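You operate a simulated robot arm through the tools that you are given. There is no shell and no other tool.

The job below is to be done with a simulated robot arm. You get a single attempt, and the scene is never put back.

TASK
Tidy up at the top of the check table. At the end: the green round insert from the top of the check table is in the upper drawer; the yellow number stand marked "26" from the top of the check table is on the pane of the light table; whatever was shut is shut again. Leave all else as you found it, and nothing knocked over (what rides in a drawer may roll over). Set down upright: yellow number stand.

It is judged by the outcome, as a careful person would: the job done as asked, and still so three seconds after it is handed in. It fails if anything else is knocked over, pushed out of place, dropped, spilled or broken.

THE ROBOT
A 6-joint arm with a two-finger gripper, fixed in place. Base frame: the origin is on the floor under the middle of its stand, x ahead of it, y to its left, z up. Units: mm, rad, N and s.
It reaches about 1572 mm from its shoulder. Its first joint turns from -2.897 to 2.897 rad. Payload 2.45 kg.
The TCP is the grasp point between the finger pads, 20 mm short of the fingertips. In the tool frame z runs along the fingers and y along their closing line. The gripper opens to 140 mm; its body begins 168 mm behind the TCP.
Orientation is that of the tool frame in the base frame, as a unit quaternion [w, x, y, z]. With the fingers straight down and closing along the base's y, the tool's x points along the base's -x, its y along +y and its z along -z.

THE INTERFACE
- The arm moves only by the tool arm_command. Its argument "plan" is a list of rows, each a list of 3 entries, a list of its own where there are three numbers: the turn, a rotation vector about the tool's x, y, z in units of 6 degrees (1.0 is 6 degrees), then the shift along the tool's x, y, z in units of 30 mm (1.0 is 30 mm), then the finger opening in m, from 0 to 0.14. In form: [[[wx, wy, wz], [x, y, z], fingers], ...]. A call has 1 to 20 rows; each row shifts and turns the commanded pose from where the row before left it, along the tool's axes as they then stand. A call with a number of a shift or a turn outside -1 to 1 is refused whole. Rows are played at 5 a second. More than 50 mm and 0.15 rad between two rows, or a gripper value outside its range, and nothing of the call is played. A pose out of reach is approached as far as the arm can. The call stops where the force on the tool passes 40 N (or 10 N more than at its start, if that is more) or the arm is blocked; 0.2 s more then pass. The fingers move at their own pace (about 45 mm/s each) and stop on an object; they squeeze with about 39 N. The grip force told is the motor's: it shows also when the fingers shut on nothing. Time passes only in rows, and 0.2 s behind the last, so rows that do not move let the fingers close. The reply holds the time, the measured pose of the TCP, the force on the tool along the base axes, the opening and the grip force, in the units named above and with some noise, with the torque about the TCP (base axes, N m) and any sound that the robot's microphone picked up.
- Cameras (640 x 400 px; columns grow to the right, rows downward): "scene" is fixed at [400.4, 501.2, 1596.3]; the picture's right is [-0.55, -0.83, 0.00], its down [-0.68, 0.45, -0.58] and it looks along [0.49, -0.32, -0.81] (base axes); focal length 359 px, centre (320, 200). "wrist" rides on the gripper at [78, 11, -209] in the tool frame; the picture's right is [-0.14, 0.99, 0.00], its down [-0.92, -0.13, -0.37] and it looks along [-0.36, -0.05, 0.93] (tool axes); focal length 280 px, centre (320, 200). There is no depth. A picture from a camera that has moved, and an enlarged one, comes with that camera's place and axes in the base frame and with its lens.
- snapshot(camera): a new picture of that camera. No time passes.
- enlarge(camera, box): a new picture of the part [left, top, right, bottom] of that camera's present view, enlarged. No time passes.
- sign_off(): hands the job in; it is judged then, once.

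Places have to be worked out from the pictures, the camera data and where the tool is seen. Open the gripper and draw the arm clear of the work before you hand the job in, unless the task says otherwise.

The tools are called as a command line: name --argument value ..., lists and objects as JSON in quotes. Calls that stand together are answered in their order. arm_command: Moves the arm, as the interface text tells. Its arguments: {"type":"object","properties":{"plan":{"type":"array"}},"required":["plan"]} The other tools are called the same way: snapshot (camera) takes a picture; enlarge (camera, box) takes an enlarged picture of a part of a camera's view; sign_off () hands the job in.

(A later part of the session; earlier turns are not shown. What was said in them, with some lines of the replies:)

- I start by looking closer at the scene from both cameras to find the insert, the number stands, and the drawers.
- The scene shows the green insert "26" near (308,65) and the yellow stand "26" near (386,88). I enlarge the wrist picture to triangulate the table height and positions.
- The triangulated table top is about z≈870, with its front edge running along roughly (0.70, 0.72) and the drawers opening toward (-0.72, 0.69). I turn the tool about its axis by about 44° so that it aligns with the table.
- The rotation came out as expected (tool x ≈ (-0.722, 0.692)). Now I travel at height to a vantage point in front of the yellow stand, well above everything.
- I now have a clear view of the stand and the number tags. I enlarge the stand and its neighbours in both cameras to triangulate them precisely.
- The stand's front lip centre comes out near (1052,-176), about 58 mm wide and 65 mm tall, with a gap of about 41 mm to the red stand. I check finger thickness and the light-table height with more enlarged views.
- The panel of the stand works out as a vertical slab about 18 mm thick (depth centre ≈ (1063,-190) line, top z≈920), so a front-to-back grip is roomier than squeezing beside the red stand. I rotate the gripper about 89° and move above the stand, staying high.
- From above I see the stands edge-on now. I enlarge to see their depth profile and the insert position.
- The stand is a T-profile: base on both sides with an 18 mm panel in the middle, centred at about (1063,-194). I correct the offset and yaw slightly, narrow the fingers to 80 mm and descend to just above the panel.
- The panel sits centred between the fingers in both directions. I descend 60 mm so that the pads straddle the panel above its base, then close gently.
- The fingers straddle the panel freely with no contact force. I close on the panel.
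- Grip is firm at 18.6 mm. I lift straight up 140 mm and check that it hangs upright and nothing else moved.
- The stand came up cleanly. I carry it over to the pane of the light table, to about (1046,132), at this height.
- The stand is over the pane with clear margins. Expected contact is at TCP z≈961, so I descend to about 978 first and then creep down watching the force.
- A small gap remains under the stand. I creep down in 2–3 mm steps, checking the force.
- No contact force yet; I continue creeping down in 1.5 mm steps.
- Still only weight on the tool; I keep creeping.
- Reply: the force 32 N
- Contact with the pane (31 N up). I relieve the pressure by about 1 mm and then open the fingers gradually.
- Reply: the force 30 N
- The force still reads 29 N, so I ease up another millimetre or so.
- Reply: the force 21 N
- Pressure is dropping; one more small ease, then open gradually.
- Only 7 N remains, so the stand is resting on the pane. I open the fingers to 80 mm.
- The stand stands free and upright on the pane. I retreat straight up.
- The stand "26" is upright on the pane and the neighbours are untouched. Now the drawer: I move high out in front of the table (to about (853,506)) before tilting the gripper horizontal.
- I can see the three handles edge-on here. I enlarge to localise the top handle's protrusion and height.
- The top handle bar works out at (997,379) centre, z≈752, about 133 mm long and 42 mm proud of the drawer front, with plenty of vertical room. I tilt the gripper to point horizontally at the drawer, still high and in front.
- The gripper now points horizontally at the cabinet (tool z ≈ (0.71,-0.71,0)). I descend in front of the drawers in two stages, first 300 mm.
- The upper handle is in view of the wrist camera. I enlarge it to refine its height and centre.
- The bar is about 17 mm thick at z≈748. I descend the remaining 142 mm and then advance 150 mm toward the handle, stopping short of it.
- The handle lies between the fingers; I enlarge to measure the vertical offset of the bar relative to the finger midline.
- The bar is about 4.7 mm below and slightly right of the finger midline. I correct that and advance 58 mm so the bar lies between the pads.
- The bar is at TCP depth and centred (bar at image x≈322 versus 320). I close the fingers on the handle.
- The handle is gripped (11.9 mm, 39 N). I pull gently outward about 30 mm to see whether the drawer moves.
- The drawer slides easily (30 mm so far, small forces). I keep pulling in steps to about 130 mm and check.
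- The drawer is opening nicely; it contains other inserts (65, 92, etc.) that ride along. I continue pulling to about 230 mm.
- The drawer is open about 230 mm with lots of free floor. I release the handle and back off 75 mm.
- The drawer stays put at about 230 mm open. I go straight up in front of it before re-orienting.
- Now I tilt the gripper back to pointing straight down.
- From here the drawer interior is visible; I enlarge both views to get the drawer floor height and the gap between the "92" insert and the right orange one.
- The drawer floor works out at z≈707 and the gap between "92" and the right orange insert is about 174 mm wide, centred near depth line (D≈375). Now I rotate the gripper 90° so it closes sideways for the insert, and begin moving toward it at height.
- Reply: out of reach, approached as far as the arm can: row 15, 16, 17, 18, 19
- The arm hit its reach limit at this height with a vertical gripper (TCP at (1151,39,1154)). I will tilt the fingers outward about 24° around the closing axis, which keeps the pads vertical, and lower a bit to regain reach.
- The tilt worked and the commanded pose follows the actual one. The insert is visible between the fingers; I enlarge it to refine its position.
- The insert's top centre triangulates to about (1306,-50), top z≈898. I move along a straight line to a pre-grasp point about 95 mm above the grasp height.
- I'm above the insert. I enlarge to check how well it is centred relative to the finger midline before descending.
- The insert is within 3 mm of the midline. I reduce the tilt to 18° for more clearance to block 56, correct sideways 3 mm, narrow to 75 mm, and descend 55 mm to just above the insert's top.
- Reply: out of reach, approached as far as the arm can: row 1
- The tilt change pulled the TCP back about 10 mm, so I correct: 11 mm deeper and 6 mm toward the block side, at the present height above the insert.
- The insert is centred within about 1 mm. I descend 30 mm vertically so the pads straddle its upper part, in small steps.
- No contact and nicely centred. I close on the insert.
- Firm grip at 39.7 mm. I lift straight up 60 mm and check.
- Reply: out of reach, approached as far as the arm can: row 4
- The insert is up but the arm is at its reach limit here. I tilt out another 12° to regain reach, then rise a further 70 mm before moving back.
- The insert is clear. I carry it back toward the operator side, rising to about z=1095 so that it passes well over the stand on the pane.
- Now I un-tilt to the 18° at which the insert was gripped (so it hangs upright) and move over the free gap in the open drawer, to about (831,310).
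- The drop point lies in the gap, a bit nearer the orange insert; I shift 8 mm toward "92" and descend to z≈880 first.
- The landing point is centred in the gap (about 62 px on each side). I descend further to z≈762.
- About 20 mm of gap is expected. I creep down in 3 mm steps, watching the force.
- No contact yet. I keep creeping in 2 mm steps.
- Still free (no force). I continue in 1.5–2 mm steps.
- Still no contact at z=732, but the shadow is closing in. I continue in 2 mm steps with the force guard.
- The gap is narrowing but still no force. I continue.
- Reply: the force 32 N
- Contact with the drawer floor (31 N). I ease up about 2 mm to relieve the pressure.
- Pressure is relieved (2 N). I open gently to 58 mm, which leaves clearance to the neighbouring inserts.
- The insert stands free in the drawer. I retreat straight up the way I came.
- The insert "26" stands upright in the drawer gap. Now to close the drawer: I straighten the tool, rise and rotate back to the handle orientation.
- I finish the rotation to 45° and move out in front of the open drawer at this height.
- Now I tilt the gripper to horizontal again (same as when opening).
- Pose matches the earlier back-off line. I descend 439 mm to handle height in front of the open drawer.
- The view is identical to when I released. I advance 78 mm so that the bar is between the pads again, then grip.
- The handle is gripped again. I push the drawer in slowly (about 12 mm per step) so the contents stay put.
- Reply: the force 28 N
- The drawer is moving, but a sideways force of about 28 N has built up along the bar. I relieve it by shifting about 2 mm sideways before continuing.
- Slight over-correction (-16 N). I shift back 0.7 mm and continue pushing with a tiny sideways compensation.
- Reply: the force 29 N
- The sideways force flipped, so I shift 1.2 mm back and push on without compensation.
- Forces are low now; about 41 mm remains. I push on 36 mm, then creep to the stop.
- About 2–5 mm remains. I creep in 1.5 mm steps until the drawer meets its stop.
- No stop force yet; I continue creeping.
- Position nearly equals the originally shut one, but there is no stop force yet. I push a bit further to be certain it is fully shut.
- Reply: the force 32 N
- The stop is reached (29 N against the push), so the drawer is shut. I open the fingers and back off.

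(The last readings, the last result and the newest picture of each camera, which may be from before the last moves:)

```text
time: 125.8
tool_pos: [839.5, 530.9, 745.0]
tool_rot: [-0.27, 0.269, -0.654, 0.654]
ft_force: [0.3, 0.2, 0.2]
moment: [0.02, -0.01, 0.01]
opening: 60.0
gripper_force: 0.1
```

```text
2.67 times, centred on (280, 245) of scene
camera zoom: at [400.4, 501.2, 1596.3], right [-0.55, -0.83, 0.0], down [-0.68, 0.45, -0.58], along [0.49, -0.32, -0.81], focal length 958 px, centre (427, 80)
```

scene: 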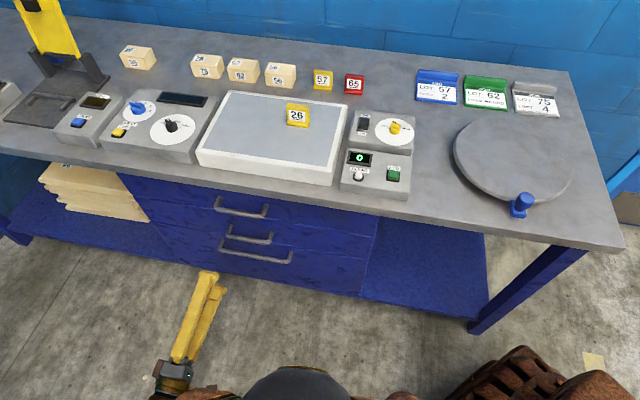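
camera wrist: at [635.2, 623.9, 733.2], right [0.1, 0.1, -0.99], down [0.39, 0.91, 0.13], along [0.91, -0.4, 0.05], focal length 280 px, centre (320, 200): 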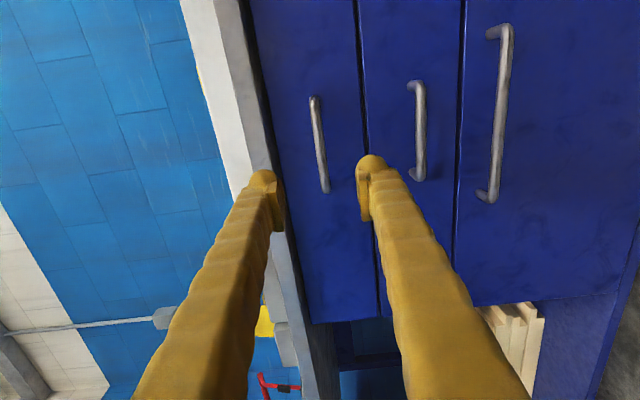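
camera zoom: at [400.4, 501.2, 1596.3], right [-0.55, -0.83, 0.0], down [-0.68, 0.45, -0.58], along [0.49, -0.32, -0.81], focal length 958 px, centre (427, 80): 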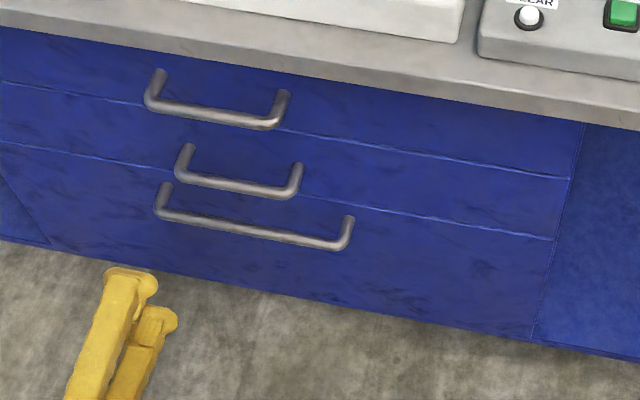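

The drawer is shut exactly as at the start and the stand "26" is on the pane. I raise the arm clear of the work with the gripper open.

arm_command --plan '[[[0, 0, 0], [0, -0.9, -0.3], 0.1], [[0, 0, 0], [0, -0.95, -0.2], 0.1], [[0, 0, 0], [0, -0.95, -0.2], 0.1], [[0, 0, 0], [0, -0.95, 0], 0.1], [[0, 0, 0], [0, -0.95, 0], 0.1], [[0, 0, 0], [0, -0.95, 0], 0.1], [[0, 0, 0], [0, -0.95, 0], 0.1], [[0, 0, 0], [0, -0.95, 0], 0.1], [[0, 0, 0], [0, -0.95, 0], 0.1], [[0, 0, 0], [0, -0.95, 0], 0.1], [[0, 0, 0], [0, -0.95, 0], 0.1], [[0, 0, 0], [0, -0.95, 0], 0.1], [[0, 0, 0], [0, -0.95, 0], 0.1], [[0, 0, 0], [0, -0.95, 0], 0.1], [[0, 0, 0], [0, 0, 0], 0.1]]'

snapshot --camera "scene"

enlarge --camera "scene" --box '[180, 40, 420, 190]'

```text
time: 129.0
tool_pos: [825.6, 545.2, 1140.2]
tool_rot: [-0.27, 0.27, -0.653, 0.654]
ft_force: [0.7, -0.1, -0.3]
moment: [-0.01, 0.0, -0.02]
opening: 99.9
gripper_force: 0.1
```

```text
taken
```

scene: 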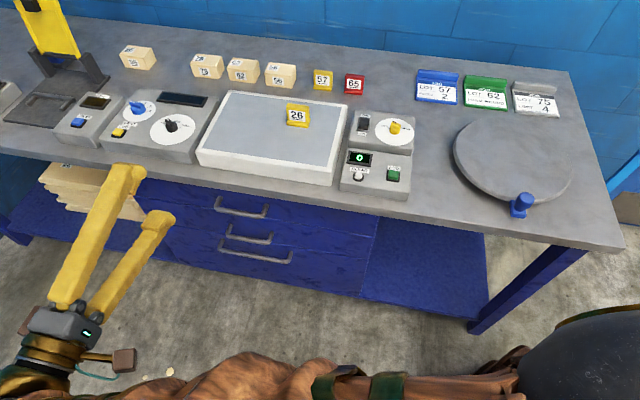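

```text
2.67 times, centred on (300, 115) of scene
camera zoom: at [400.4, 501.2, 1596.3], right [-0.55, -0.83, 0.0], down [-0.68, 0.45, -0.58], along [0.49, -0.32, -0.81], focal length 958 px, centre (373, 427)
```

zoom: 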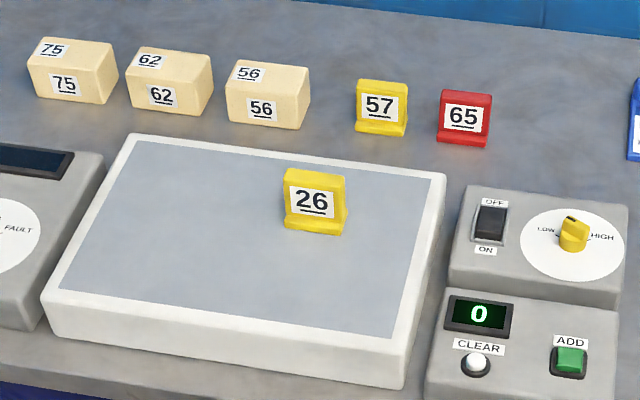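

Everything is as asked: the stand "26" is upright on the pane, the insert is in the shut upper drawer, the neighbours are unchanged, and the open gripper is clear. I hand the job in.

sign_off

```text
The job is handed in.
```

The job is done and handed in. The last camera views showed both items where they belong and nothing else disturbed.

- **Green round insert "26":** it is in the upper drawer, in the gap between the blue "92" insert and the right-hand orange one. It was standing upright when I last saw it, just before the drawer shut.
- **Yellow stand "26":** it is upright on the pane of the light table, label facing the front.
- **Upper drawer:** I pushed it shut until it met its stop, and the handle is back where it was at the start. No other drawer was opened.
- **Everything else:** the remaining blocks, number stands and devices match the starting picture. The gripper is open and the arm is clear of the table.
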